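You operate a simulated robot arm through the tools that you are given. There is no shell and no other tool.

You run a simulated robot arm. Do the job below in one go: nothing can be reset, and whatever is moved stays where it is left.

TASK
Fit the battery showing green and press the joint on port 2.
Fine: the flat one in the tool goes in the battery tray; press once, then draw the tool back and leave it at that port.

Only the result counts: the job must be done as asked and must still hold three seconds after the hand-in. Knocking over, shifting, dropping, spilling or breaking anything else fails it.

THE ROBOT
A 7-joint arm with a fingered hand, fixed in place. Base frame: the origin is at the foot of the arm, x ahead of it, y to its left, z up. Lengths are in m, angles in rad, forces in N, time in s.
Its first joint turns from -1.204 to 3.002 rad. Payload 5 kg.
The tool frame sits at the grasp point between the pads (the TCP): z along the fingers, y along the line on which they close. The tips reach 0.032 m beyond it. Largest opening 0.16 m; the body of the gripper starts 0.089 m behind the TCP. The gripper is a hand of 3 fingers: y runs from the thumb to the fingers, the wrist lies at [0, 0, -0.252] in the tool frame, and closing takes about 1.5 s.
Orientation is that of the tool frame in the base frame, as [roll, pitch, yaw] about the fixed x, y, z axes, in that order (R = Rz(yaw) Ry(pitch) Rx(roll)). With the fingers straight down and closing along the base's y, the tool's x points along the base's -x, its y along +y and its z along -z.

THE INTERFACE
- The arm moves only by the tool jog_arm. Its argument "deltas" is a list of rows, each a list of 6 numbers: the shift along the tool's x, y, z in m, then the turn, a rotation vector about the tool's x, y, z in rad. In form: [[tx, ty, tz, rx, ry, rz], ...]. A call has 1 to 20 rows; each row shifts and turns the commanded pose from where the row before left it, along the tool's axes as they then stand. "hand" is the opening, from 0 (shut) to 1 (fully open), set as the call begins (left out, the last holds). A row lasts 0.2 s, in which the tool goes at most 0.05 m and 0.15 rad; a call with a longer step from one row to the next is refused whole, and so is a gripper value outside its range. Where a pose cannot be reached the arm comes as near as it can. A force on the tool above 90 N (or 10 N above the force at the start of the call, whichever is more), or a blocked arm, ends the call early, and 0.2 s more pass. The fingers move at their own pace (about 0.108 m/s each) and stop on an object; they squeeze with about 30 N. The grip force told is the motor's: it shows also when the fingers shut on nothing. Time passes only in rows, and 0.2 s behind the last, so rows that do not move let the fingers close. The reply holds the time, the measured pose of the TCP, the force on the tool along the base axes, the opening and the grip force, in the units named above and with some noise, with the torque about the TCP (base axes, N m) and any sound that the robot's microphone picked up, and new pictures: "pictures" is both (left out), scene, wrist or none.
- Cameras (640 x 400 px; columns grow to the right, rows downward): "scene" is fixed at [0.2073, -0.5003, 1.4877]; the picture's right is [-0.68, -0.73, 0.00], its down [-0.33, 0.31, -0.89] and it looks along [0.65, -0.61, -0.46] (base axes); focal length 320 px, centre (320, 200). "wrist" rides on the gripper at [0.065, -0.004, -0.116] in the tool frame; the picture's right is [0.06, 1.00, 0.00], its down [-0.87, 0.05, -0.49] and it looks along [-0.49, 0.03, 0.87] (tool axes); focal length 261 px, centre (320, 200). There is no depth. A picture from a camera that has moved, and an enlarged one, comes with that camera's place and axes in the base frame and with its lens. The place of the scene camera against the robot may be out by one fixed shift of up to 0.025 m in any direction.
- raise_lower(by): slides the trunk up (or, below 0, down) by that many m; the arm rides with it, the base frame stays. It gives what a move gives, with no picture.
- curl_fingers(finger1, finger2, thumb_bend): sets how far each is bent, from 0 (flat) to 1 (curled in); at 0.3 the hand is open as for a grip, at 0.7 the pads meet at the TCP. One left out holds its place. A second passes; each finger stops where it meets its share of the squeeze, and holds until it gets a number again. A gripper value or a shape takes the hand back. It gives what a move gives, with no picture; readings hold the bend of each and the force on the fingers (four entries, about 0 where the hand has none), thumb and palm.
- grasp_type(shape): the hand has 3 fingers and takes this shape, open, in about a second: jaw (thumb against the fingers, like two jaws); tri (thumb and two fingers); tip (a fingertip pinch); poke (one finger out to press); point (the index stretched); flat (the hand flat); cup (the hand cupped); fist (a fist). The gripper value then closes the fingers along that shape, each until it touches; the sizes above hold for jaw. It gives what a move gives, with no picture.
- zoom(camera, box): a new picture of the part [left, top, right, bottom] of that camera's present view, enlarged. No time passes.
- job_done(): hands the job in; it is judged then, once.

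Nothing tells you positions but the pictures and the camera data. Unless the task says otherwise, let go and move clear before handing in.

The tools are called after "Call:" by a JSON object that holds its "method" and its "body". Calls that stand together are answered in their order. jog_arm: Moves the arm, as the interface text tells. Its arguments: {"type":"object","properties":{"deltas":{"type":"array"},"hand":{"type":"number"},"pictures":{"type":"string","enum":["both","scene","wrist","none"]}},"required":["deltas"]} The other tools are called the same way: raise_lower (by) slides the trunk up or down; grasp_type (shape) gives the hand a shape; curl_fingers (finger1, finger2, thumb_bend) moves the fingers one by one; zoom (camera, box) takes an enlarged picture of a part of a camera's view; job_done () hands the job in.

At the start:

```text
clock: 0.0
eef_pos: [0.4256, -0.5963, 1.3509]
tool_rot: [3.141, 0.0, -3.141]
ft_force: [-0.1, -1.0, 0.4]
moment: [0.0, 0.0, 0.0]
gripper_width: 0.1598
finger_force: 0.2
shape: jaw
bend: [0.3, 0.3, 0.3]
finger forces: [0.0, 0.0, 0.1, 0.0, 0.0, 0.0]
trunk travel left (down, up): [-0.7, 0.24]
```

scene: 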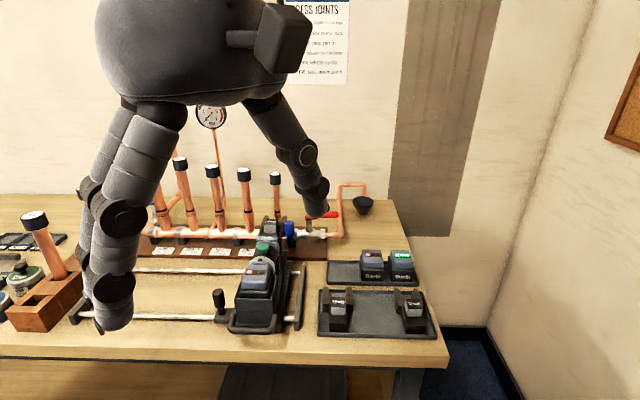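
wrist: 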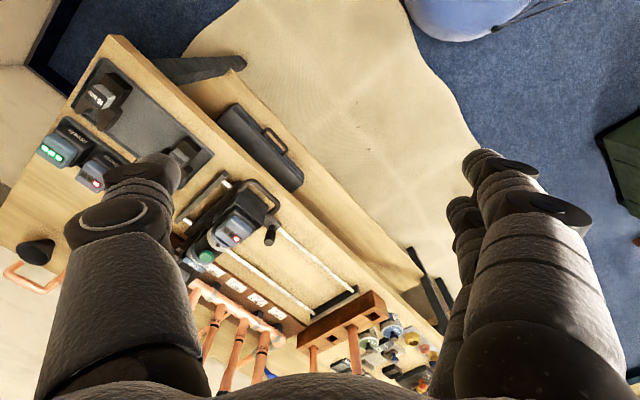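

I see a bench with a pipe manifold, a pressing tool on a rail, and battery trays to the right. I'll look closer before moving anything.

Call:
{"method": "zoom", "body": {"camera": "scene", "box": [200, 180, 460, 342]}}

Call:
{"method": "zoom", "body": {"camera": "scene", "box": [0, 130, 340, 342]}}

Call:
{"method": "zoom", "body": {"camera": "wrist", "box": [20, 40, 340, 240]}}

Call:
{"method": "zoom", "body": {"camera": "wrist", "box": [150, 200, 470, 400]}}

Call:
{"method": "zoom", "body": {"camera": "scene", "box": [200, 0, 400, 125]}}

```text
2.46 times, centred on (330, 261) of scene
camera zoom: at [0.2073, -0.5003, 1.4877], right [-0.68, -0.73, 0.0], down [-0.33, 0.31, -0.89], along [0.65, -0.61, -0.46], focal length 788 px, centre (295, 50)
```

zoom: 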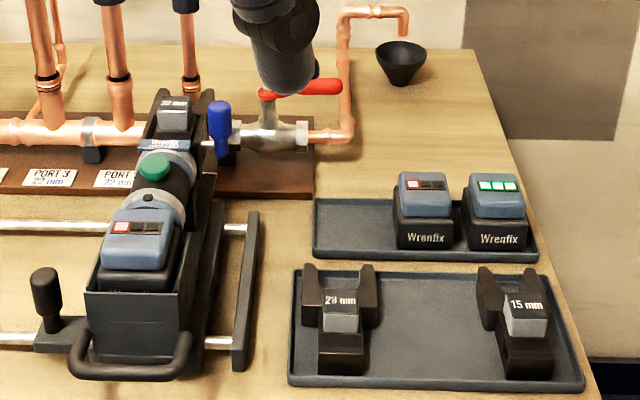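

```text
1.88 times, centred on (170, 236) of scene
camera zoom: at [0.2073, -0.5003, 1.4877], right [-0.68, -0.73, 0.0], down [-0.33, 0.31, -0.89], along [0.65, -0.61, -0.46], focal length 602 px, centre (602, 132)
```

zoom: 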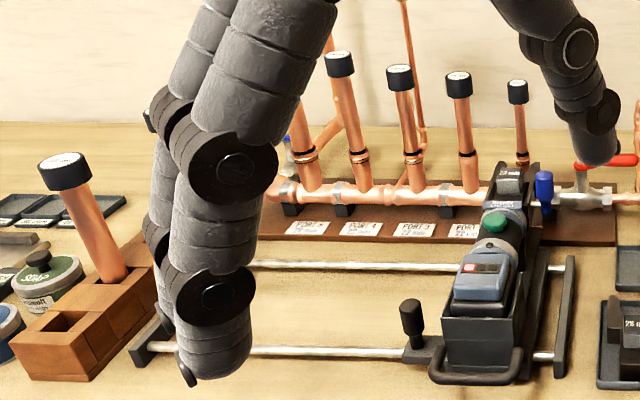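

```text
2.00 times, centred on (180, 140) of wrist
camera zoom: at [0.3616, -0.6003, 1.4664], right [-0.06, 1.0, 0.0], down [0.87, 0.05, 0.49], along [0.49, 0.03, -0.87], focal length 521 px, centre (600, 320)
```

zoom: 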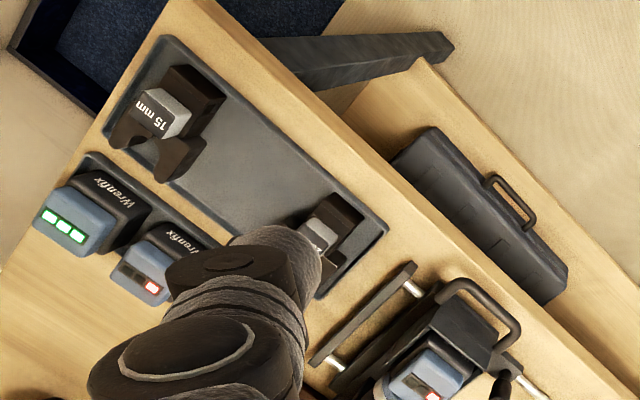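

```text
2.00 times, centred on (310, 300) of wrist
camera zoom: at [0.3616, -0.6003, 1.4664], right [-0.06, 1.0, 0.0], down [0.87, 0.05, 0.49], along [0.49, 0.03, -0.87], focal length 521 px, centre (340, 0)
```

zoom: 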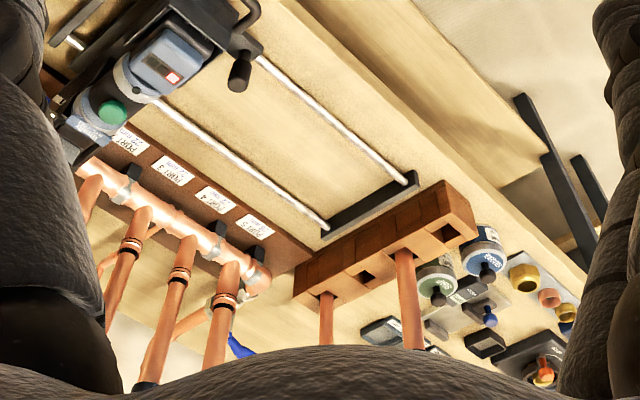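

```text
3.20 times, centred on (300, 62) of scene
camera zoom: at [0.2073, -0.5003, 1.4877], right [-0.68, -0.73, 0.0], down [-0.33, 0.31, -0.89], along [0.65, -0.61, -0.46], focal length 1024 px, centre (384, 640)
```

zoom: 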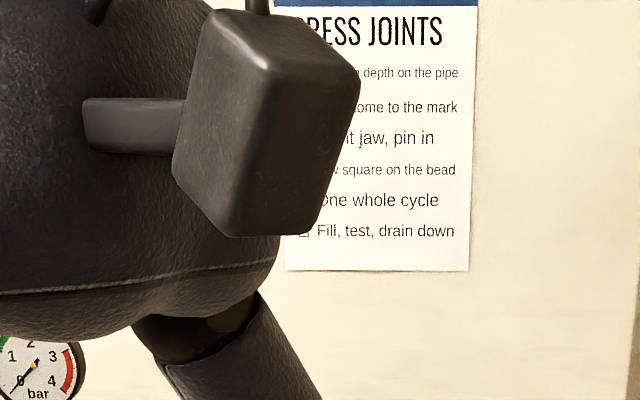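

The tool carriage sits near port 1 and carries the red-lit (flat) battery. I need the label and jaw details, so I'll zoom further.

Call:
{"method": "zoom", "body": {"camera": "scene", "box": [225, 205, 305, 255]}}

Call:
{"method": "zoom", "body": {"camera": "scene", "box": [190, 200, 270, 250]}}

Call:
{"method": "zoom", "body": {"camera": "scene", "box": [220, 250, 316, 340]}}

Call:
{"method": "zoom", "body": {"camera": "scene", "box": [320, 235, 440, 340]}}

Call:
{"method": "zoom", "body": {"camera": "scene", "box": [140, 145, 300, 255]}}

Call:
{"method": "zoom", "body": {"camera": "wrist", "box": [170, 170, 290, 270]}}

```text
8.00 times, centred on (265, 230) of scene
camera zoom: at [0.2073, -0.5003, 1.4877], right [-0.68, -0.73, 0.0], down [-0.33, 0.31, -0.89], along [0.65, -0.61, -0.46], focal length 2560 px, centre (760, -40)
```

zoom: 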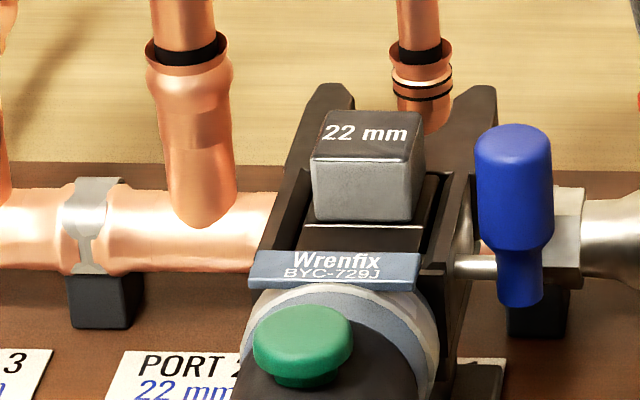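

```text
8.00 times, centred on (230, 225) of scene
camera zoom: at [0.2073, -0.5003, 1.4877], right [-0.68, -0.73, 0.0], down [-0.33, 0.31, -0.89], along [0.65, -0.61, -0.46], focal length 2560 px, centre (1040, 0)
```

zoom: 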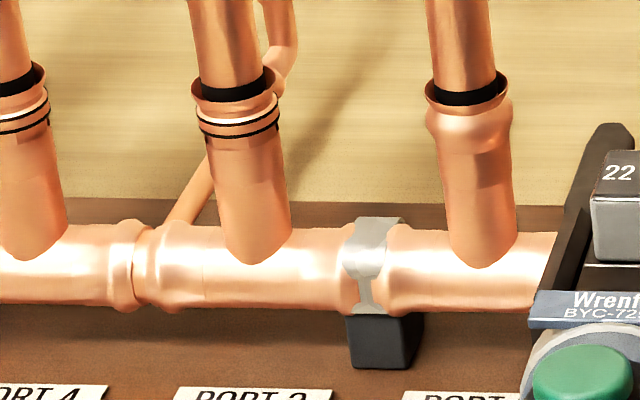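

```text
4.44 times, centred on (268, 295) of scene
camera zoom: at [0.2073, -0.5003, 1.4877], right [-0.68, -0.73, 0.0], down [-0.33, 0.31, -0.89], along [0.65, -0.61, -0.46], focal length 1422 px, centre (551, -222)
```

zoom: 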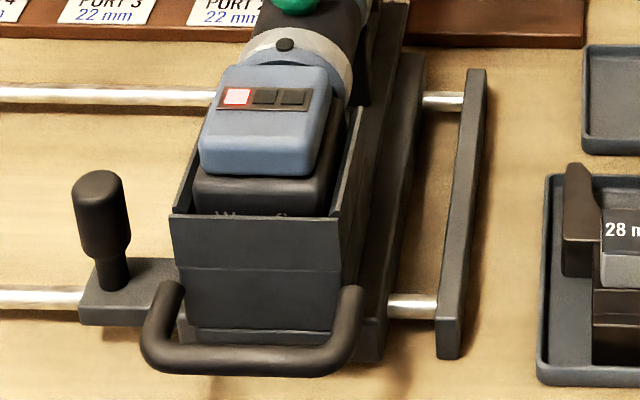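

```text
3.81 times, centred on (380, 288) of scene
camera zoom: at [0.2073, -0.5003, 1.4877], right [-0.68, -0.73, 0.0], down [-0.33, 0.31, -0.89], along [0.65, -0.61, -0.46], focal length 1219 px, centre (91, -133)
```

zoom: 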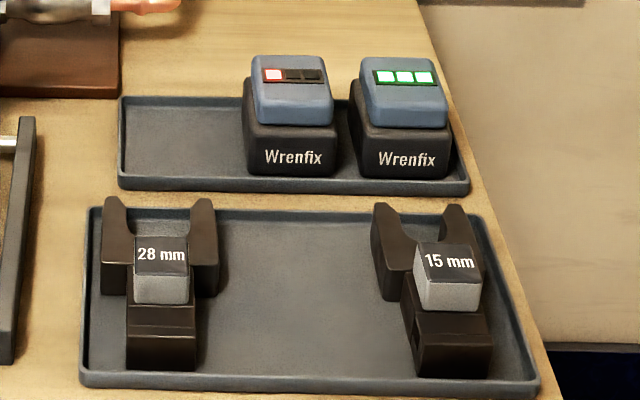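

```text
3.64 times, centred on (220, 200) of scene
camera zoom: at [0.2073, -0.5003, 1.4877], right [-0.68, -0.73, 0.0], down [-0.33, 0.31, -0.89], along [0.65, -0.61, -0.46], focal length 1163 px, centre (684, 200)
```

zoom: 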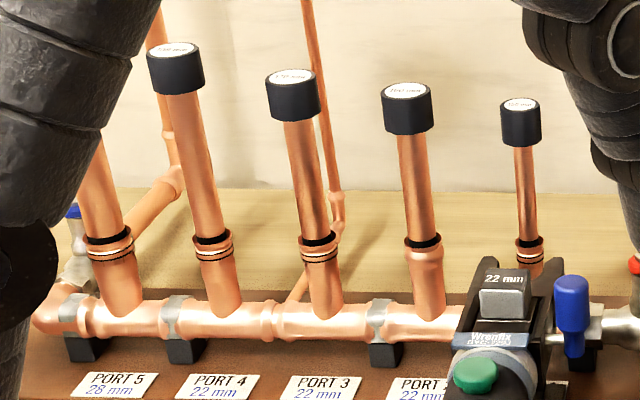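

```text
4.00 times, centred on (230, 220) of wrist
camera zoom: at [0.3616, -0.6003, 1.4664], right [-0.06, 1.0, 0.0], down [0.87, 0.05, 0.49], along [0.49, 0.03, -0.87], focal length 1043 px, centre (680, 120)
```

zoom: 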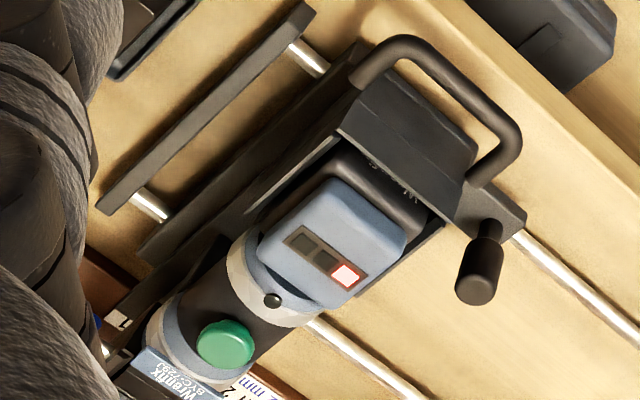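

The 22 mm jaw is on the tool and port 2 reads 22 mm and is still unpressed. Next I turn the hand to square the wrist camera with the bench and start triangulating.

Call:
{"method": "jog_arm", "body": {"deltas": [[0, 0, 0, 0, 0, 0.125], [0, 0, 0, 0, 0, 0.125], [0, 0, 0, 0, 0, 0.125], [0, 0, 0, 0, 0, 0.125], [0, 0, 0, 0, 0, 0.125], [0, 0, 0, 0, 0, 0.125]]}}

```text
clock: 1.4
eef_pos: [0.4261, -0.5962, 1.3501]
tool_rot: [3.14, 0.0, 2.39]
ft_force: [0.1, 0.0, -0.1]
moment: [-0.02, 0.03, 0.04]
gripper_width: 0.1599
finger_force: 0.1
shape: jaw
bend: [0.3, 0.3, 0.3]
finger forces: [0.0, 0.0, 0.1, 0.0, 0.0, 0.0]
trunk travel left (down, up): [-0.7, 0.24]
camera wrist: at [0.3764, -0.5545, 1.4661], right [0.64, 0.77, 0.0], down [0.67, -0.55, 0.49], along [0.38, -0.31, -0.87], focal length 261 px, centre (320, 200)
```

scene: 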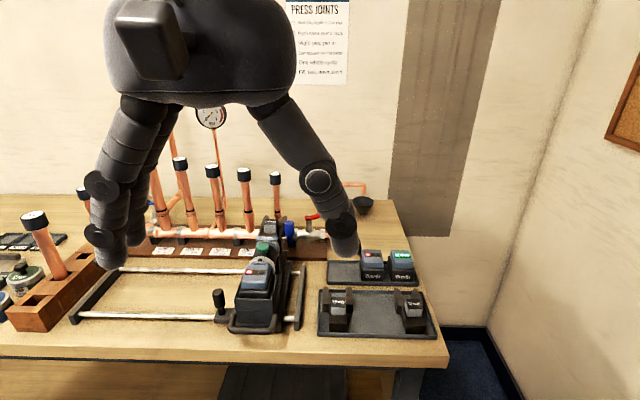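
wrist: 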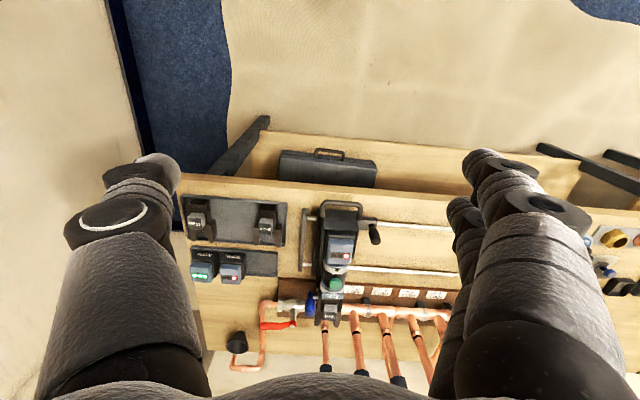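

The bench is now squared up in the wrist view. I'll shift the hand along the bench for a known baseline so I can locate everything.

Call:
{"method": "jog_arm", "body": {"deltas": [[0, 0.05, 0, 0, 0, 0.02], [0, 0.05, 0, 0, 0, 0.02], [0, 0.05, 0, 0, 0, 0], [0, 0.05, 0, 0, 0, 0], [0, 0.05, 0, 0, 0, 0]]}}

```text
clock: 2.6
eef_pos: [0.6029, -0.4155, 1.351]
tool_rot: [-3.139, 0.0, 2.351]
ft_force: [-0.1, -0.6, 0.6]
moment: [-0.05, 0.05, 0.02]
gripper_width: 0.16
finger_force: 0.1
shape: jaw
bend: [0.3, 0.3, 0.3]
finger forces: [0.0, 0.1, 0.0, 0.1, 0.1, 0.0]
trunk travel left (down, up): [-0.7, 0.24]
camera wrist: at [0.5557, -0.3721, 1.4662], right [0.67, 0.75, 0.0], down [0.65, -0.58, 0.49], along [0.37, -0.33, -0.87], focal length 261 px, centre (320, 200)
```

scene: 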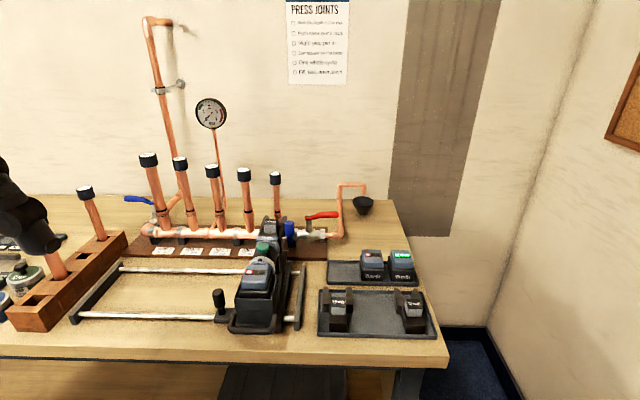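
wrist: 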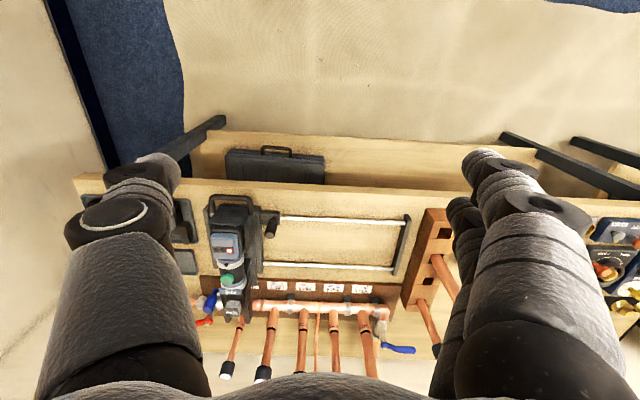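

The green button looks to be near [0.74, -0.81, 1.05] and the green battery near [0.56, -1.13], both farther than the stated tool-down reach. I'll test the reach at this safe height while moving over the tool.

Call:
{"method": "jog_arm", "body": {"deltas": [[-0.0417, -0.0207, 0, 0, 0, 0], [-0.0417, -0.0207, 0, 0, 0, 0], [-0.0417, -0.0207, 0, 0, 0, 0], [-0.0417, -0.0207, 0, 0, 0, 0], [-0.0417, -0.0207, 0, 0, 0, 0], [-0.0417, -0.0207, 0, 0, 0, 0]]}}

```text
clock: 4.0
eef_pos: [0.6919, -0.6859, 1.3464]
tool_rot: [3.141, -0.004, 2.351]
ft_force: [-0.4, -0.3, 0.4]
moment: [0.02, 0.05, 0.0]
gripper_width: 0.1597
finger_force: 0.0
shape: jaw
bend: [0.3, 0.3, 0.3]
finger forces: [0.0, 0.0, 0.1, 0.0, 0.0, 0.1]
trunk travel left (down, up): [-0.7, 0.24]
camera wrist: at [0.6436, -0.6424, 1.4623], right [0.67, 0.75, 0.0], down [0.65, -0.58, 0.49], along [0.37, -0.33, -0.87], focal length 261 px, centre (320, 200)
```

scene: 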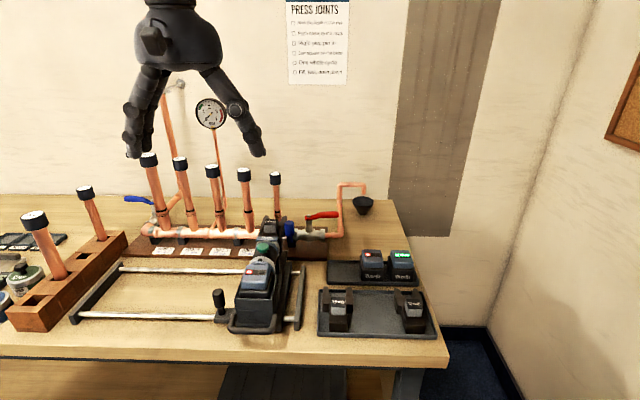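
wrist: 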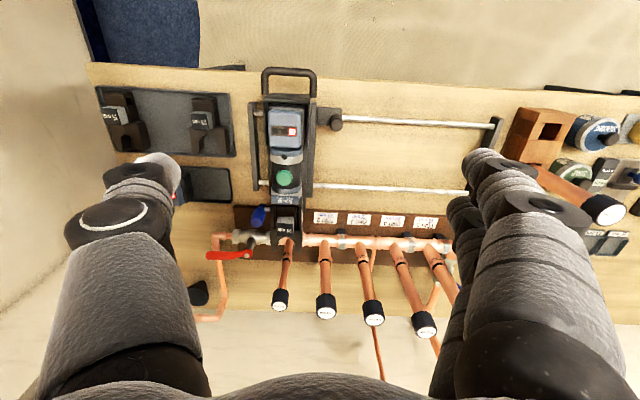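

Tracking was good out to r≈0.97. I'll continue outward over the press tool, still high, to see where the reach saturates.

Call:
{"method": "jog_arm", "body": {"deltas": [[-0.04, -0.0196, 0, 0, 0, 0], [-0.04, -0.0196, 0, 0, 0, 0], [-0.04, -0.0196, 0, 0, 0, 0], [0, 0, 0, 0, 0, 0]], "pictures": "wrist"}}

```text
clock: 5.0
eef_pos: [0.7293, -0.8112, 1.3531]
tool_rot: [3.141, 0.0, 2.351]
ft_force: [-0.2, 0.5, 0.1]
moment: [-0.03, -0.01, 0.0]
gripper_width: 0.1598
finger_force: 0.1
shape: jaw
bend: [0.3, 0.3, 0.3]
finger forces: [0.0, 0.0, 0.0, 0.0, 0.0, 0.0]
trunk travel left (down, up): [-0.7, 0.24]
camera wrist: at [0.6811, -0.767, 1.4688], right [0.67, 0.75, 0.0], down [0.65, -0.58, 0.49], along [0.37, -0.33, -0.87], focal length 261 px, centre (320, 200)
```

wrist: 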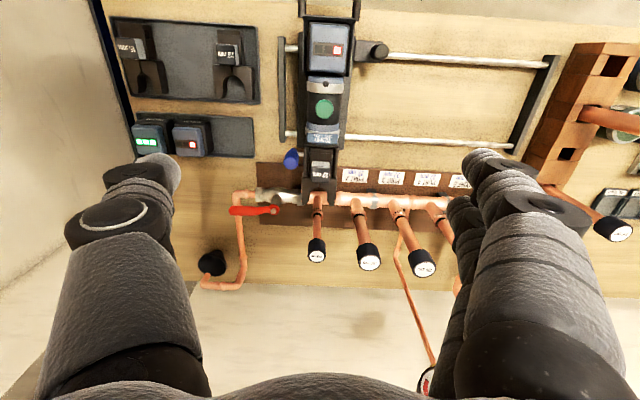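

The arm reaches r≈1.09 here without trouble. I'll zoom in for accurate feature positions.

Call:
{"method": "zoom", "body": {"camera": "wrist", "box": [240, 0, 400, 100]}}

Call:
{"method": "zoom", "body": {"camera": "wrist", "box": [240, 80, 400, 180]}}

Call:
{"method": "zoom", "body": {"camera": "wrist", "box": [240, 140, 480, 290]}}

Call:
{"method": "zoom", "body": {"camera": "wrist", "box": [100, 0, 280, 170]}}

```text
4.00 times, centred on (320, 50) of wrist
camera zoom: at [0.6811, -0.767, 1.4688], right [0.67, 0.75, 0.0], down [0.65, -0.58, 0.49], along [0.37, -0.33, -0.87], focal length 1043 px, centre (320, 800)
```

zoom: 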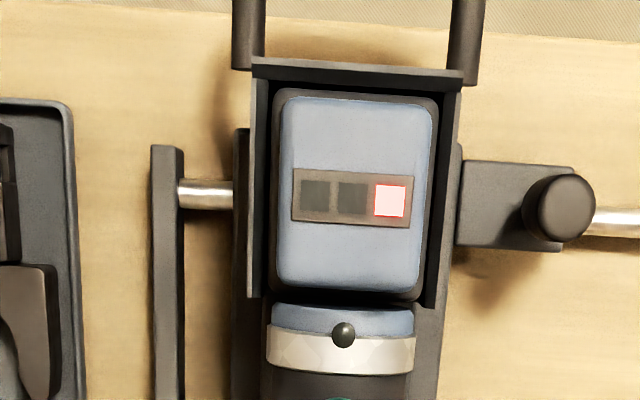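

```text
4.00 times, centred on (320, 130) of wrist
camera zoom: at [0.6811, -0.767, 1.4688], right [0.67, 0.75, 0.0], down [0.65, -0.58, 0.49], along [0.37, -0.33, -0.87], focal length 1043 px, centre (320, 480)
```

zoom: 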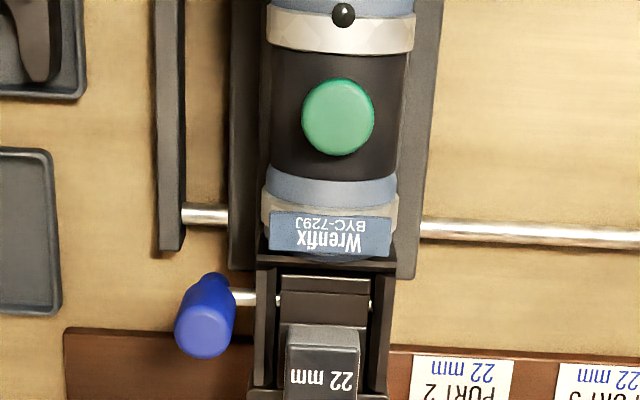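

```text
2.67 times, centred on (360, 215) of wrist
camera zoom: at [0.6811, -0.767, 1.4688], right [0.67, 0.75, 0.0], down [0.65, -0.58, 0.49], along [0.37, -0.33, -0.87], focal length 695 px, centre (213, 160)
```

zoom: 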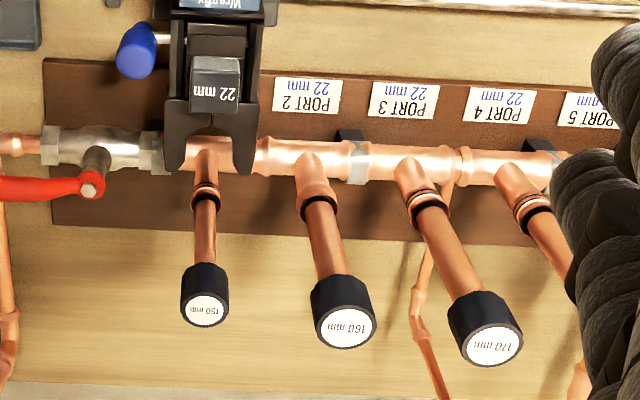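

```text
2.35 times, centred on (190, 85) of wrist
camera zoom: at [0.6811, -0.767, 1.4688], right [0.67, 0.75, 0.0], down [0.65, -0.58, 0.49], along [0.37, -0.33, -0.87], focal length 613 px, centre (626, 471)
```

zoom: 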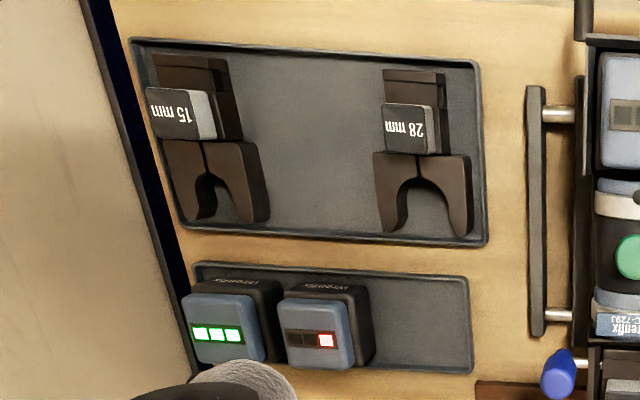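

The jaw is 22 mm with its blue pin in, and port 2 is 22 mm and unpressed, so only the battery swap, slide, press and draw-back remain. The batteries sit near r≈1.27, so I need the shoulder lower. I'll shift clear to open table and slide the trunk down.

Call:
{"method": "jog_arm", "body": {"deltas": [[0.028, 0.034, 0, 0, 0, 0], [0.028, 0.034, 0, 0, 0, 0], [0.028, 0.034, 0, 0, 0, 0], [0.028, 0.034, 0, 0, 0, 0], [0.028, 0.034, 0, 0, 0, 0]], "pictures": "none"}}

Call:
{"method": "raise_lower", "body": {"by": -0.25}}

Call:
{"method": "jog_arm", "body": {"deltas": [[0, 0, 0, 0, 0, 0]]}}

```text
clock: 6.2
eef_pos: [0.7532, -0.5879, 1.3495]
tool_rot: [3.141, 0.0, 2.35]
ft_force: [-0.6, 1.3, 0.5]
moment: [0.0, 0.0, -0.01]
gripper_width: 0.1599
finger_force: 0.1
shape: jaw
bend: [0.3, 0.3, 0.3]
finger forces: [0.0, 0.0, 0.0, 0.1, 0.0, 0.0]
trunk travel left (down, up): [-0.7, 0.24]
```

```text
clock: 8.8
eef_pos: [0.7549, -0.5912, 1.0985]
tool_rot: [3.141, 0.001, 2.352]
ft_force: [-0.4, 0.0, -0.4]
moment: [-0.01, 0.04, 0.04]
gripper_width: 0.16
finger_force: 0.0
shape: jaw
bend: [0.3, 0.3, 0.3]
finger forces: [0.1, 0.1, 0.0, 0.0, 0.0, 0.1]
trunk travel left (down, up): [-0.45, 0.49]
```

```text
clock: 9.2
eef_pos: [0.7543, -0.5897, 1.0991]
tool_rot: [3.14, 0.0, 2.351]
ft_force: [-0.9, 0.1, 0.6]
moment: [-0.03, 0.03, -0.02]
gripper_width: 0.1601
finger_force: 0.1
shape: jaw
bend: [0.3, 0.3, 0.3]
finger forces: [0.0, 0.0, 0.0, 0.0, 0.0, 0.0]
trunk travel left (down, up): [-0.45, 0.49]
camera wrist: at [0.7064, -0.5464, 1.2147], right [0.67, 0.75, 0.0], down [0.65, -0.58, 0.49], along [0.37, -0.33, -0.87], focal length 261 px, centre (320, 200)
```

scene: 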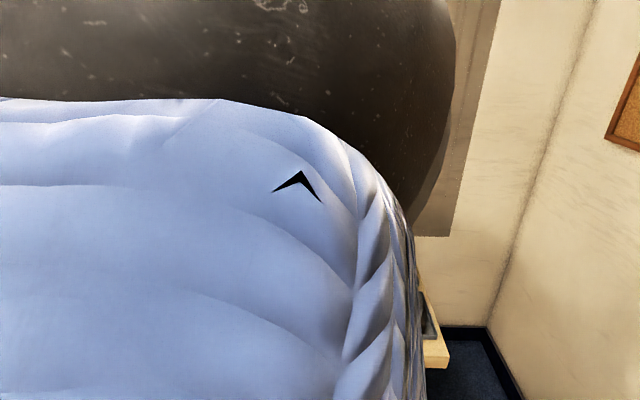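
wrist: 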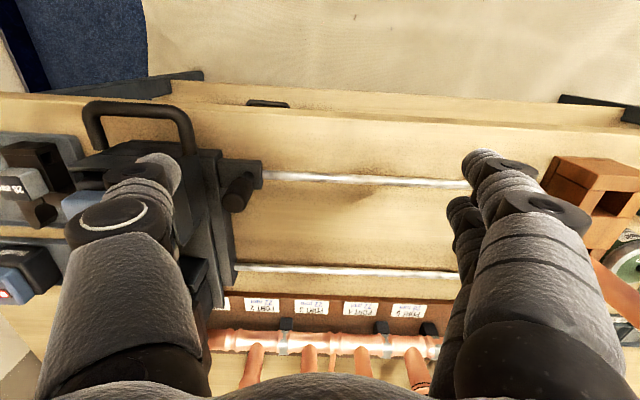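

The trunk is down and the forearm now hides the scene view, so I'll rely on the wrist camera. I'll zoom on the tool, knob and ports from here.

Call:
{"method": "zoom", "body": {"camera": "wrist", "box": [60, 80, 300, 330]}}

Call:
{"method": "zoom", "body": {"camera": "wrist", "box": [180, 270, 460, 400]}}

```text
1.60 times, centred on (180, 205) of wrist
camera zoom: at [0.7064, -0.5464, 1.2147], right [0.67, 0.75, 0.0], down [0.65, -0.58, 0.49], along [0.37, -0.33, -0.87], focal length 417 px, centre (544, 192)
```

zoom: 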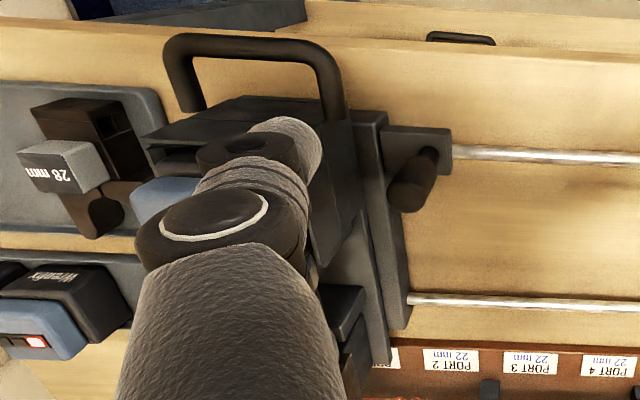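

```text
2.29 times, centred on (320, 335) of wrist
camera zoom: at [0.7064, -0.5464, 1.2147], right [0.67, 0.75, 0.0], down [0.65, -0.58, 0.49], along [0.37, -0.33, -0.87], focal length 596 px, centre (320, -109)
```

zoom: 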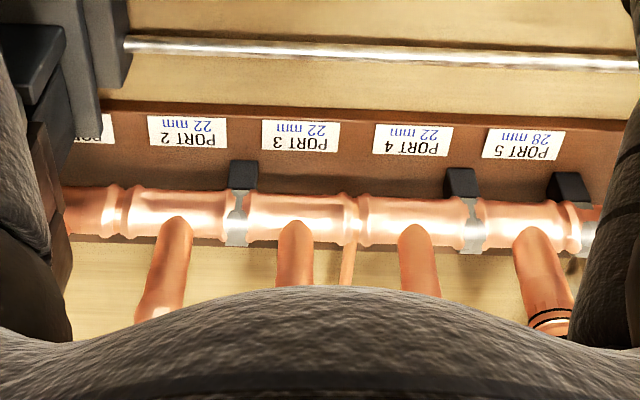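

Labels confirm port 2 next to the carriage's current spot, about 0.09 m to the left. Now I'll rise a little and test the reach over the battery tray.

Call:
{"method": "jog_arm", "body": {"deltas": [[0, 0, -0.04, 0, 0, 0], [0, 0, -0.04, 0, 0, 0], [-0.011, -0.0467, 0, 0, 0, 0], [-0.011, -0.0467, 0, 0, 0, 0], [-0.011, -0.0467, 0, 0, 0, 0], [-0.011, -0.0467, 0, 0, 0, 0], [-0.011, -0.0467, 0, 0, 0, 0], [-0.011, -0.0467, 0, 0, 0, 0], [-0.011, -0.0467, 0, 0, 0, 0], [-0.011, -0.0467, 0, 0, 0, 0], [-0.011, -0.0467, 0, 0, 0, 0]]}}

```text
clock: 11.6
eef_pos: [0.5179, -0.9558, 1.1688]
tool_rot: [3.141, -0.001, 2.352]
ft_force: [-0.6, -0.9, -0.3]
moment: [-0.02, 0.0, 0.02]
gripper_width: 0.1598
finger_force: 0.1
shape: jaw
bend: [0.3, 0.3, 0.3]
finger forces: [0.1, 0.1, 0.0, 0.1, 0.0, 0.0]
out of reach, approached as far as the arm can: row 2
trunk travel left (down, up): [-0.45, 0.49]
camera wrist: at [0.4698, -0.9124, 1.2855], right [0.67, 0.75, 0.0], down [0.65, -0.58, 0.49], along [0.37, -0.33, -0.87], focal length 261 px, centre (320, 200)
```

scene: 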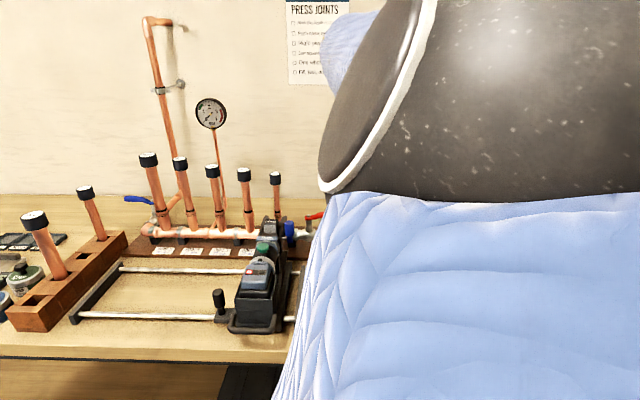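
wrist: 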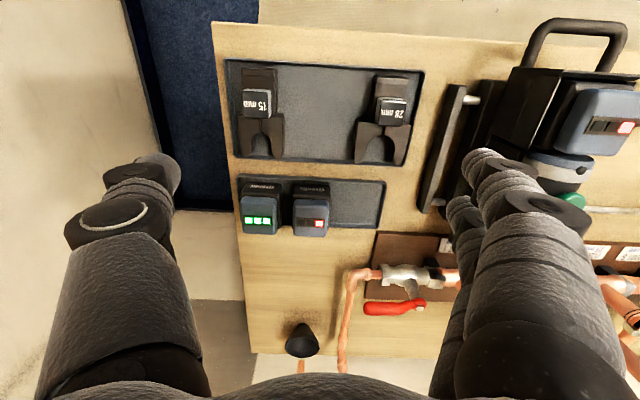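

I'm now above the trays with a clear view of both batteries. I'll zoom for precise positions.

Call:
{"method": "zoom", "body": {"camera": "wrist", "box": [220, 160, 400, 260]}}

Call:
{"method": "zoom", "body": {"camera": "wrist", "box": [440, 0, 640, 220]}}

```text
3.56 times, centred on (310, 210) of wrist
camera zoom: at [0.4698, -0.9124, 1.2855], right [0.67, 0.75, 0.0], down [0.65, -0.58, 0.49], along [0.37, -0.33, -0.87], focal length 927 px, centre (356, 164)
```

zoom: 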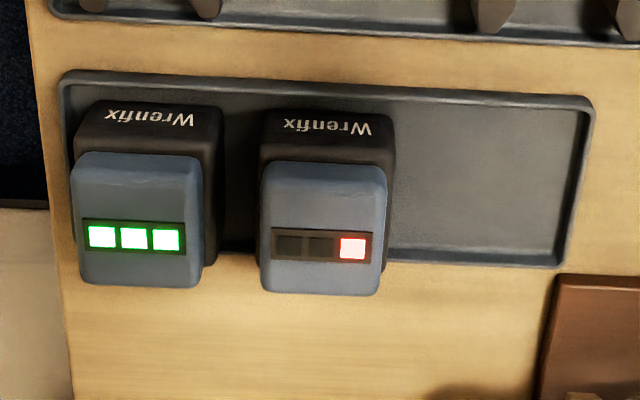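

```text
1.82 times, centred on (540, 110) of wrist
camera zoom: at [0.4698, -0.9124, 1.2855], right [0.67, 0.75, 0.0], down [0.65, -0.58, 0.49], along [0.37, -0.33, -0.87], focal length 474 px, centre (-80, 364)
```

zoom: 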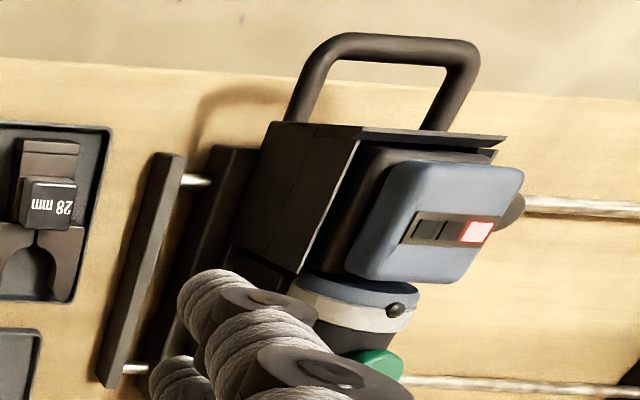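

Top centres: green battery ≈ (a 1.197, b −0.387), tray's red one ≈ b −0.308, tops z≈0.967; there is a free slot at b ≈ −0.23. I'll test how far out the arm gets pointing straight down at this height.

Call:
{"method": "jog_arm", "body": {"deltas": [[-0.04, 0, 0, 0, 0, 0], [-0.04, 0, 0, 0, 0, 0], [-0.04, 0, 0, 0, 0, 0], [-0.03, 0, 0, 0, 0, 0], [0, 0, 0, 0, 0, 0]]}}

```text
clock: 12.8
eef_pos: [0.6252, -1.0626, 1.1705]
tool_rot: [-3.141, 0.0, 2.35]
ft_force: [-1.1, -0.4, 0.6]
moment: [0.02, -0.01, -0.02]
gripper_width: 0.16
finger_force: 0.0
shape: jaw
bend: [0.3, 0.3, 0.3]
finger forces: [0.0, 0.0, 0.1, 0.0, 0.0, 0.0]
trunk travel left (down, up): [-0.45, 0.49]
camera wrist: at [0.578, -1.0185, 1.2862], right [0.67, 0.75, 0.0], down [0.65, -0.58, 0.49], along [0.37, -0.33, -0.87], focal length 261 px, centre (320, 200)
```

scene: 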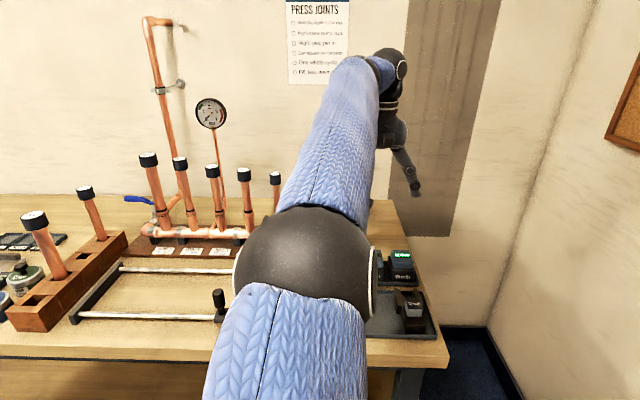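
wrist: 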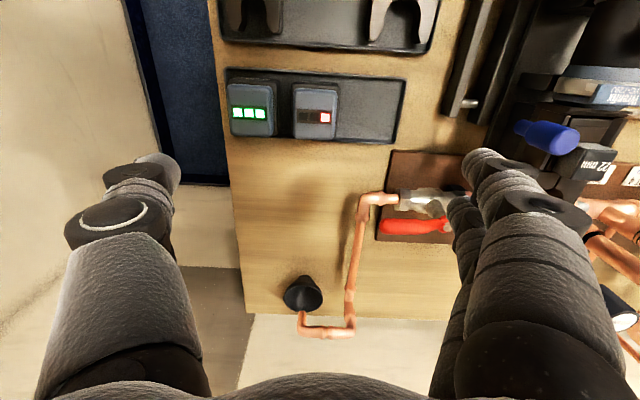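

The arm reaches straight down out to r≈1.23 here, so no tilt is needed. I'll refine tray positions from this view.

Call:
{"method": "zoom", "body": {"camera": "wrist", "box": [210, 50, 420, 160]}}

Call:
{"method": "zoom", "body": {"camera": "wrist", "box": [430, 0, 640, 240]}}

```text
3.05 times, centred on (315, 105) of wrist
camera zoom: at [0.578, -1.0185, 1.2862], right [0.67, 0.75, 0.0], down [0.65, -0.58, 0.49], along [0.37, -0.33, -0.87], focal length 794 px, centre (335, 490)
```

zoom: 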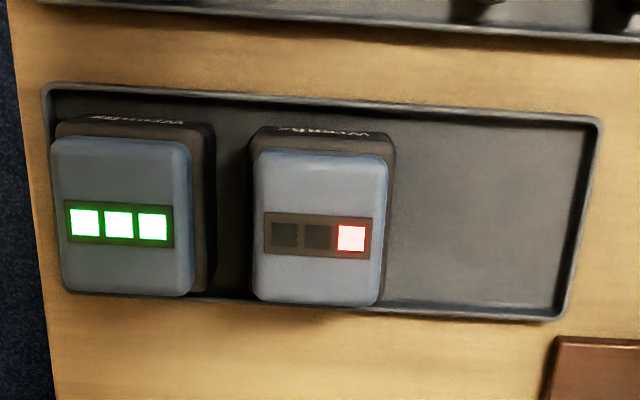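

```text
1.67 times, centred on (535, 120) of wrist
camera zoom: at [0.578, -1.0185, 1.2862], right [0.67, 0.75, 0.0], down [0.65, -0.58, 0.49], along [0.37, -0.33, -0.87], focal length 434 px, centre (-38, 333)
```

zoom: 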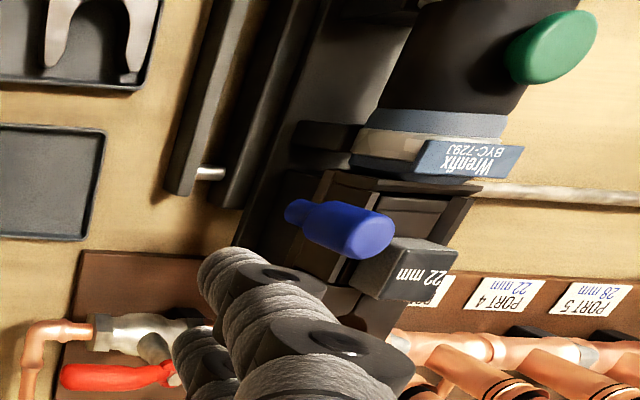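

Everything needed is in reach. Flat battery centre on the tool ≈ (a 1.021, b −0.044, top z 1.049), protruding just above its well walls; I'll move to hover over it with the fingers partly closed.

Call:
{"method": "jog_arm", "body": {"deltas": [[0.0249, 0.0371, 0, 0, 0, 0], [0.0249, 0.0371, 0, 0, 0, 0], [0.0249, 0.0371, 0, 0, 0, 0], [0.0249, 0.0371, 0, 0, 0, 0], [0.0249, 0.0371, 0, 0, 0, 0], [0.0249, 0.0371, 0, 0, 0, 0], [0.0249, 0.0371, 0, 0, 0, 0], [0, 0, 0, 0, 0, 0]], "hand": 0.55}}

```text
clock: 14.6
eef_pos: [0.6861, -0.766, 1.1683]
tool_rot: [3.141, -0.002, 2.352]
ft_force: [-0.4, 0.7, -0.3]
moment: [0.03, -0.01, -0.01]
gripper_width: 0.088
finger_force: 0.0
shape: jaw
bend: [0.72, 0.72, 0.7]
finger forces: [0.0, 0.1, 0.0, 0.0, 0.0, 0.0]
out of reach, approached as far as the arm can: row 3
trunk travel left (down, up): [-0.45, 0.49]
camera wrist: at [0.6367, -0.7227, 1.2844], right [0.67, 0.75, 0.0], down [0.65, -0.58, 0.49], along [0.37, -0.33, -0.87], focal length 261 px, centre (320, 200)
```

scene: 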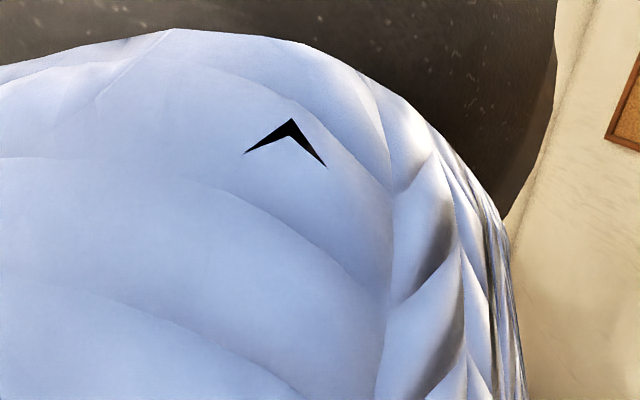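
wrist: 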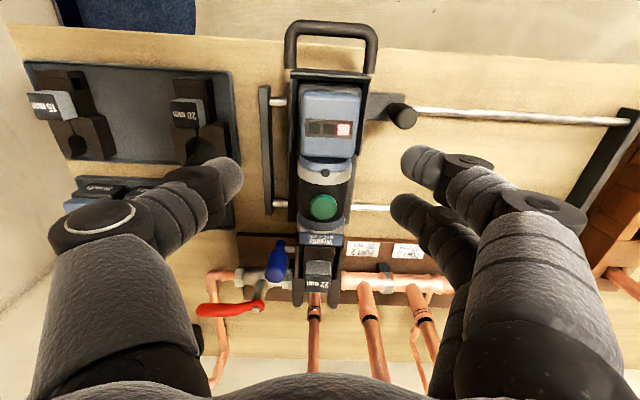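

The fingertips look thicker than the quoted pads, so I'll check their size against the batteries before committing.

Call:
{"method": "zoom", "body": {"camera": "wrist", "box": [150, 60, 490, 260]}}

Call:
{"method": "zoom", "body": {"camera": "wrist", "box": [260, 10, 440, 180]}}

```text
1.88 times, centred on (320, 160) of wrist
camera zoom: at [0.6367, -0.7227, 1.2844], right [0.67, 0.75, 0.0], down [0.65, -0.58, 0.49], along [0.37, -0.33, -0.87], focal length 491 px, centre (320, 275)
```

zoom: 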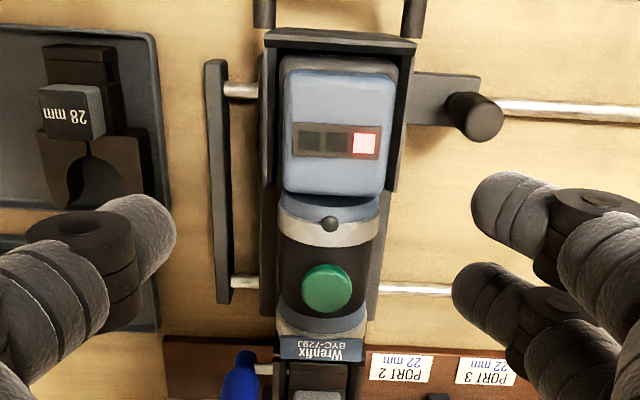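

```text
2.35 times, centred on (350, 95) of wrist
camera zoom: at [0.6367, -0.7227, 1.2844], right [0.67, 0.75, 0.0], down [0.65, -0.58, 0.49], along [0.37, -0.33, -0.87], focal length 613 px, centre (249, 447)
```

zoom: 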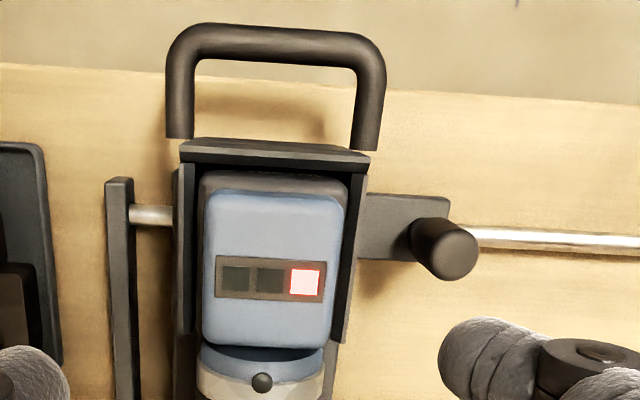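

The distal finger segments curl inward, which matters in the narrow gap between batteries. I'll raise the trunk to view the hand's profile in the scene camera at grip width.

Call:
{"method": "raise_lower", "body": {"by": 0.25}}

Call:
{"method": "jog_arm", "body": {"deltas": [[0, 0, 0, 0, 0, 0], [0, 0, 0, 0, 0, 0]], "hand": 0.4}}

Call:
{"method": "zoom", "body": {"camera": "scene", "box": [80, 0, 320, 150]}}

```text
clock: 17.2
eef_pos: [0.6843, -0.766, 1.4187]
tool_rot: [3.141, 0.002, 2.351]
ft_force: [0.4, -0.2, -0.2]
moment: [0.01, -0.02, -0.01]
gripper_width: 0.0879
finger_force: 0.0
shape: jaw
bend: [0.72, 0.72, 0.7]
finger forces: [0.1, 0.1, 0.1, 0.1, 0.0, 0.1]
trunk travel left (down, up): [-0.7, 0.24]
```

```text
clock: 17.8
eef_pos: [0.6841, -0.7646, 1.4186]
tool_rot: [-3.141, 0.0, 2.351]
ft_force: [-0.5, 1.0, -0.2]
moment: [0.01, 0.01, -0.02]
gripper_width: 0.0647
finger_force: 0.0
shape: jaw
bend: [0.73, 0.73, 0.7]
finger forces: [0.0, 0.0, 0.0, 0.1, 0.0, 0.0]
trunk travel left (down, up): [-0.7, 0.24]
camera wrist: at [0.6366, -0.7223, 1.5352], right [0.67, 0.75, 0.0], down [0.65, -0.58, 0.49], along [0.37, -0.33, -0.87], focal length 261 px, centre (320, 200)
```

scene: 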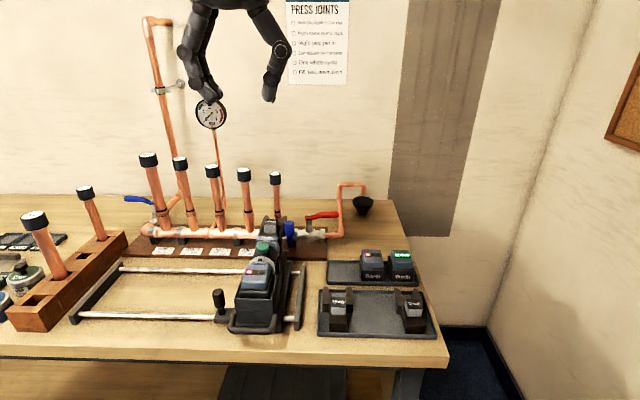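
wrist: 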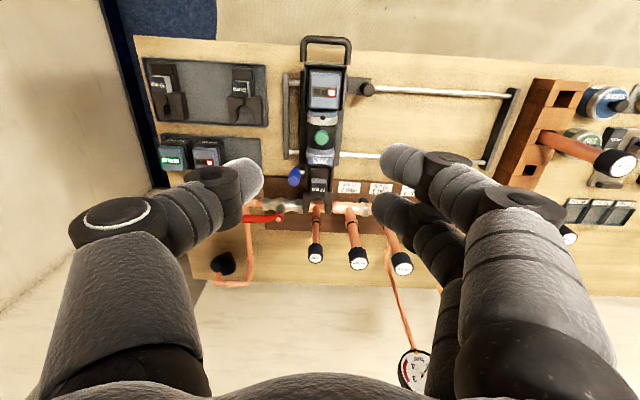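

```text
2.67 times, centred on (200, 75) of scene
camera zoom: at [0.2073, -0.5003, 1.4877], right [-0.68, -0.73, 0.0], down [-0.33, 0.31, -0.89], along [0.65, -0.61, -0.46], focal length 853 px, centre (640, 533)
```

zoom: 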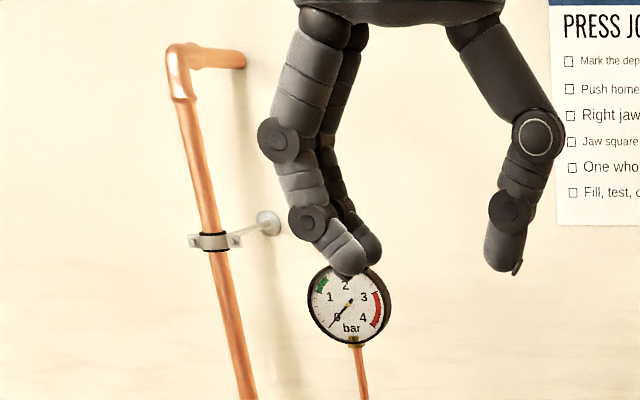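

In profile the thumb's last segment is vertical while the two fingers slant, so the gap between tray batteries is too narrow for a side grip there. I'll grip the flat battery sideways at the tool, turn the hand 90° for the tray, and lower the trunk now with a moderate opening.

Call:
{"method": "raise_lower", "body": {"by": -0.2}}

Call:
{"method": "jog_arm", "body": {"deltas": [[0.002, 0.004, 0.025, 0, 0, 0], [0.002, 0.004, 0.025, 0, 0, 0], [0, 0, 0.025, 0, 0, 0], [0, 0, 0.025, 0, 0, 0], [0, 0, 0, 0, 0, 0]], "hand": 0.5, "pictures": "wrist"}}

Call:
{"method": "zoom", "body": {"camera": "wrist", "box": [200, 80, 440, 230]}}

```text
clock: 19.9
eef_pos: [0.6831, -0.7669, 1.2189]
tool_rot: [-3.14, -0.002, 2.351]
ft_force: [-0.5, 0.5, -0.5]
moment: [0.0, 0.02, 0.02]
gripper_width: 0.0646
finger_force: 0.0
shape: jaw
bend: [0.73, 0.73, 0.7]
finger forces: [0.0, 0.0, 0.1, 0.0, 0.0, 0.0]
trunk travel left (down, up): [-0.5, 0.44]
```

```text
clock: 21.1
eef_pos: [0.687, -0.7578, 1.12]
tool_rot: [-3.141, 0.0, 2.349]
ft_force: [-0.2, -0.6, -0.9]
moment: [-0.03, -0.01, 0.01]
gripper_width: 0.0794
finger_force: 0.0
shape: jaw
bend: [0.72, 0.72, 0.7]
finger forces: [0.1, 0.0, 0.0, 0.0, 0.0, 0.0]
trunk travel left (down, up): [-0.5, 0.44]
camera wrist: at [0.6397, -0.7148, 1.2349], right [0.67, 0.75, 0.0], down [0.65, -0.58, 0.49], along [0.37, -0.33, -0.87], focal length 261 px, centre (320, 200)
```

wrist: 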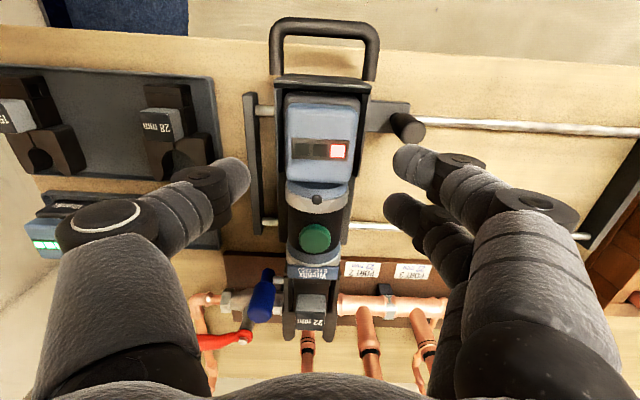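

```text
2.67 times, centred on (320, 155) of wrist
camera zoom: at [0.6397, -0.7148, 1.2349], right [0.67, 0.75, 0.0], down [0.65, -0.58, 0.49], along [0.37, -0.33, -0.87], focal length 695 px, centre (320, 320)
```

zoom: 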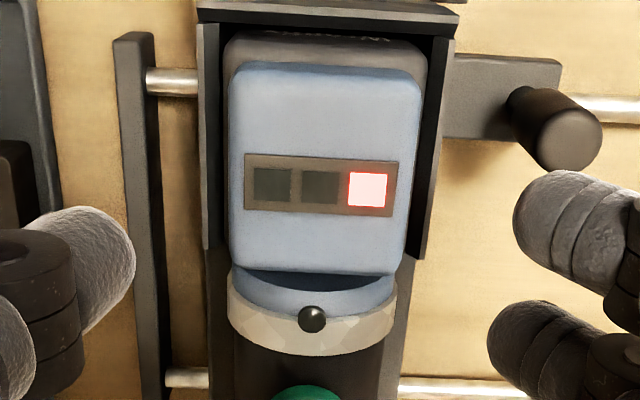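

The hand is centred over the flat battery (within about 3 mm). I'll descend to just above the well walls.

Call:
{"method": "jog_arm", "body": {"deltas": [[0.002, 0.0005, 0.02, 0, 0, 0], [0, 0, 0.02, 0, 0, 0], [0, 0, 0.015, 0, 0, 0], [0, 0, 0, 0, 0, 0]], "pictures": "wrist"}}

Call:
{"method": "zoom", "body": {"camera": "wrist", "box": [200, 100, 440, 250]}}

```text
clock: 22.1
eef_pos: [0.6869, -0.7549, 1.0649]
tool_rot: [-3.141, 0.001, 2.35]
ft_force: [0.1, 0.3, 0.4]
moment: [0.0, 0.0, 0.04]
gripper_width: 0.0794
finger_force: 0.0
shape: jaw
bend: [0.72, 0.72, 0.7]
finger forces: [0.0, 0.0, 0.0, 0.0, 0.0, 0.0]
trunk travel left (down, up): [-0.5, 0.44]
camera wrist: at [0.6386, -0.7118, 1.1803], right [0.67, 0.75, 0.0], down [0.65, -0.58, 0.49], along [0.37, -0.33, -0.87], focal length 261 px, centre (320, 200)
```

wrist: 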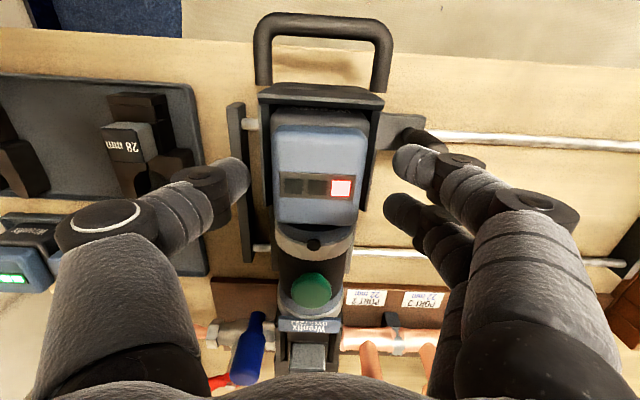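

```text
2.67 times, centred on (320, 175) of wrist
camera zoom: at [0.6386, -0.7118, 1.1803], right [0.67, 0.75, 0.0], down [0.65, -0.58, 0.49], along [0.37, -0.33, -0.87], focal length 695 px, centre (320, 267)
```

zoom: 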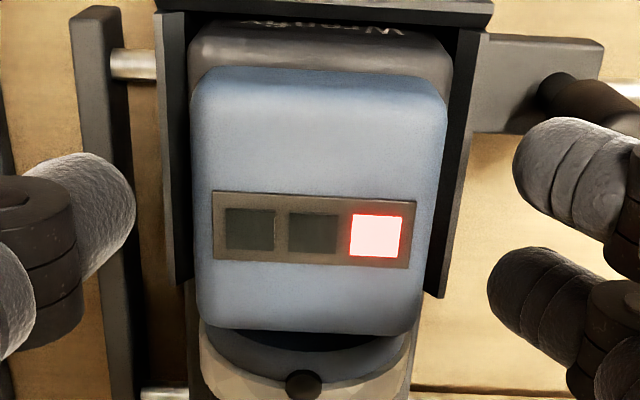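

Alignment is good. I'll lower the last bit so the tips sit just above the well walls and close on the blue housing.

Call:
{"method": "jog_arm", "body": {"deltas": [[0, 0, 0.006, 0, 0, 0], [0, 0, 0.006, 0, 0, 0], [0, 0, 0, 0, 0, 0]], "pictures": "none"}}

Call:
{"method": "jog_arm", "body": {"deltas": [[0, 0, 0, 0, 0, 0], [0, 0, 0, 0, 0, 0], [0, 0, 0, 0, 0, 0], [0, 0, 0, 0, 0, 0], [0, 0, 0, 0, 0, 0], [0, 0, 0, 0, 0, 0], [0, 0, 0, 0, 0, 0]], "hand": 0.0, "pictures": "wrist"}}

```text
clock: 22.9
eef_pos: [0.6875, -0.754, 1.0526]
tool_rot: [-3.142, 0.001, 2.35]
ft_force: [-0.6, 0.9, 0.5]
moment: [-0.01, 0.04, 0.0]
gripper_width: 0.0792
finger_force: 0.1
shape: jaw
bend: [0.72, 0.72, 0.7]
finger forces: [0.0, 0.0, 0.0, 0.0, 0.0, 0.0]
trunk travel left (down, up): [-0.5, 0.44]
```

```text
clock: 24.5
eef_pos: [0.6873, -0.7546, 1.0533]
tool_rot: [3.141, 0.0, 2.351]
ft_force: [2.6, -1.0, 3.3]
moment: [-0.07, 0.02, -0.01]
gripper_width: 0.0506
finger_force: 30.4
shape: jaw
bend: [0.73, 0.73, 0.7]
finger forces: [11.7, 11.6, 0.0, 0.0, 22.0, 0.1]
trunk travel left (down, up): [-0.5, 0.44]
camera wrist: at [0.6392, -0.7115, 1.1681], right [0.67, 0.75, 0.0], down [0.65, -0.58, 0.49], along [0.37, -0.33, -0.87], focal length 261 px, centre (320, 200)
```

wrist: 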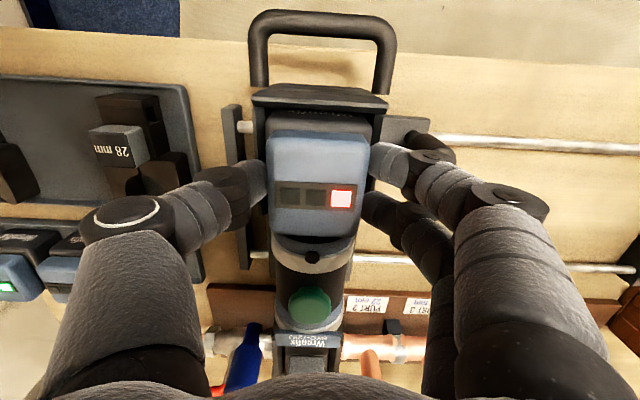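

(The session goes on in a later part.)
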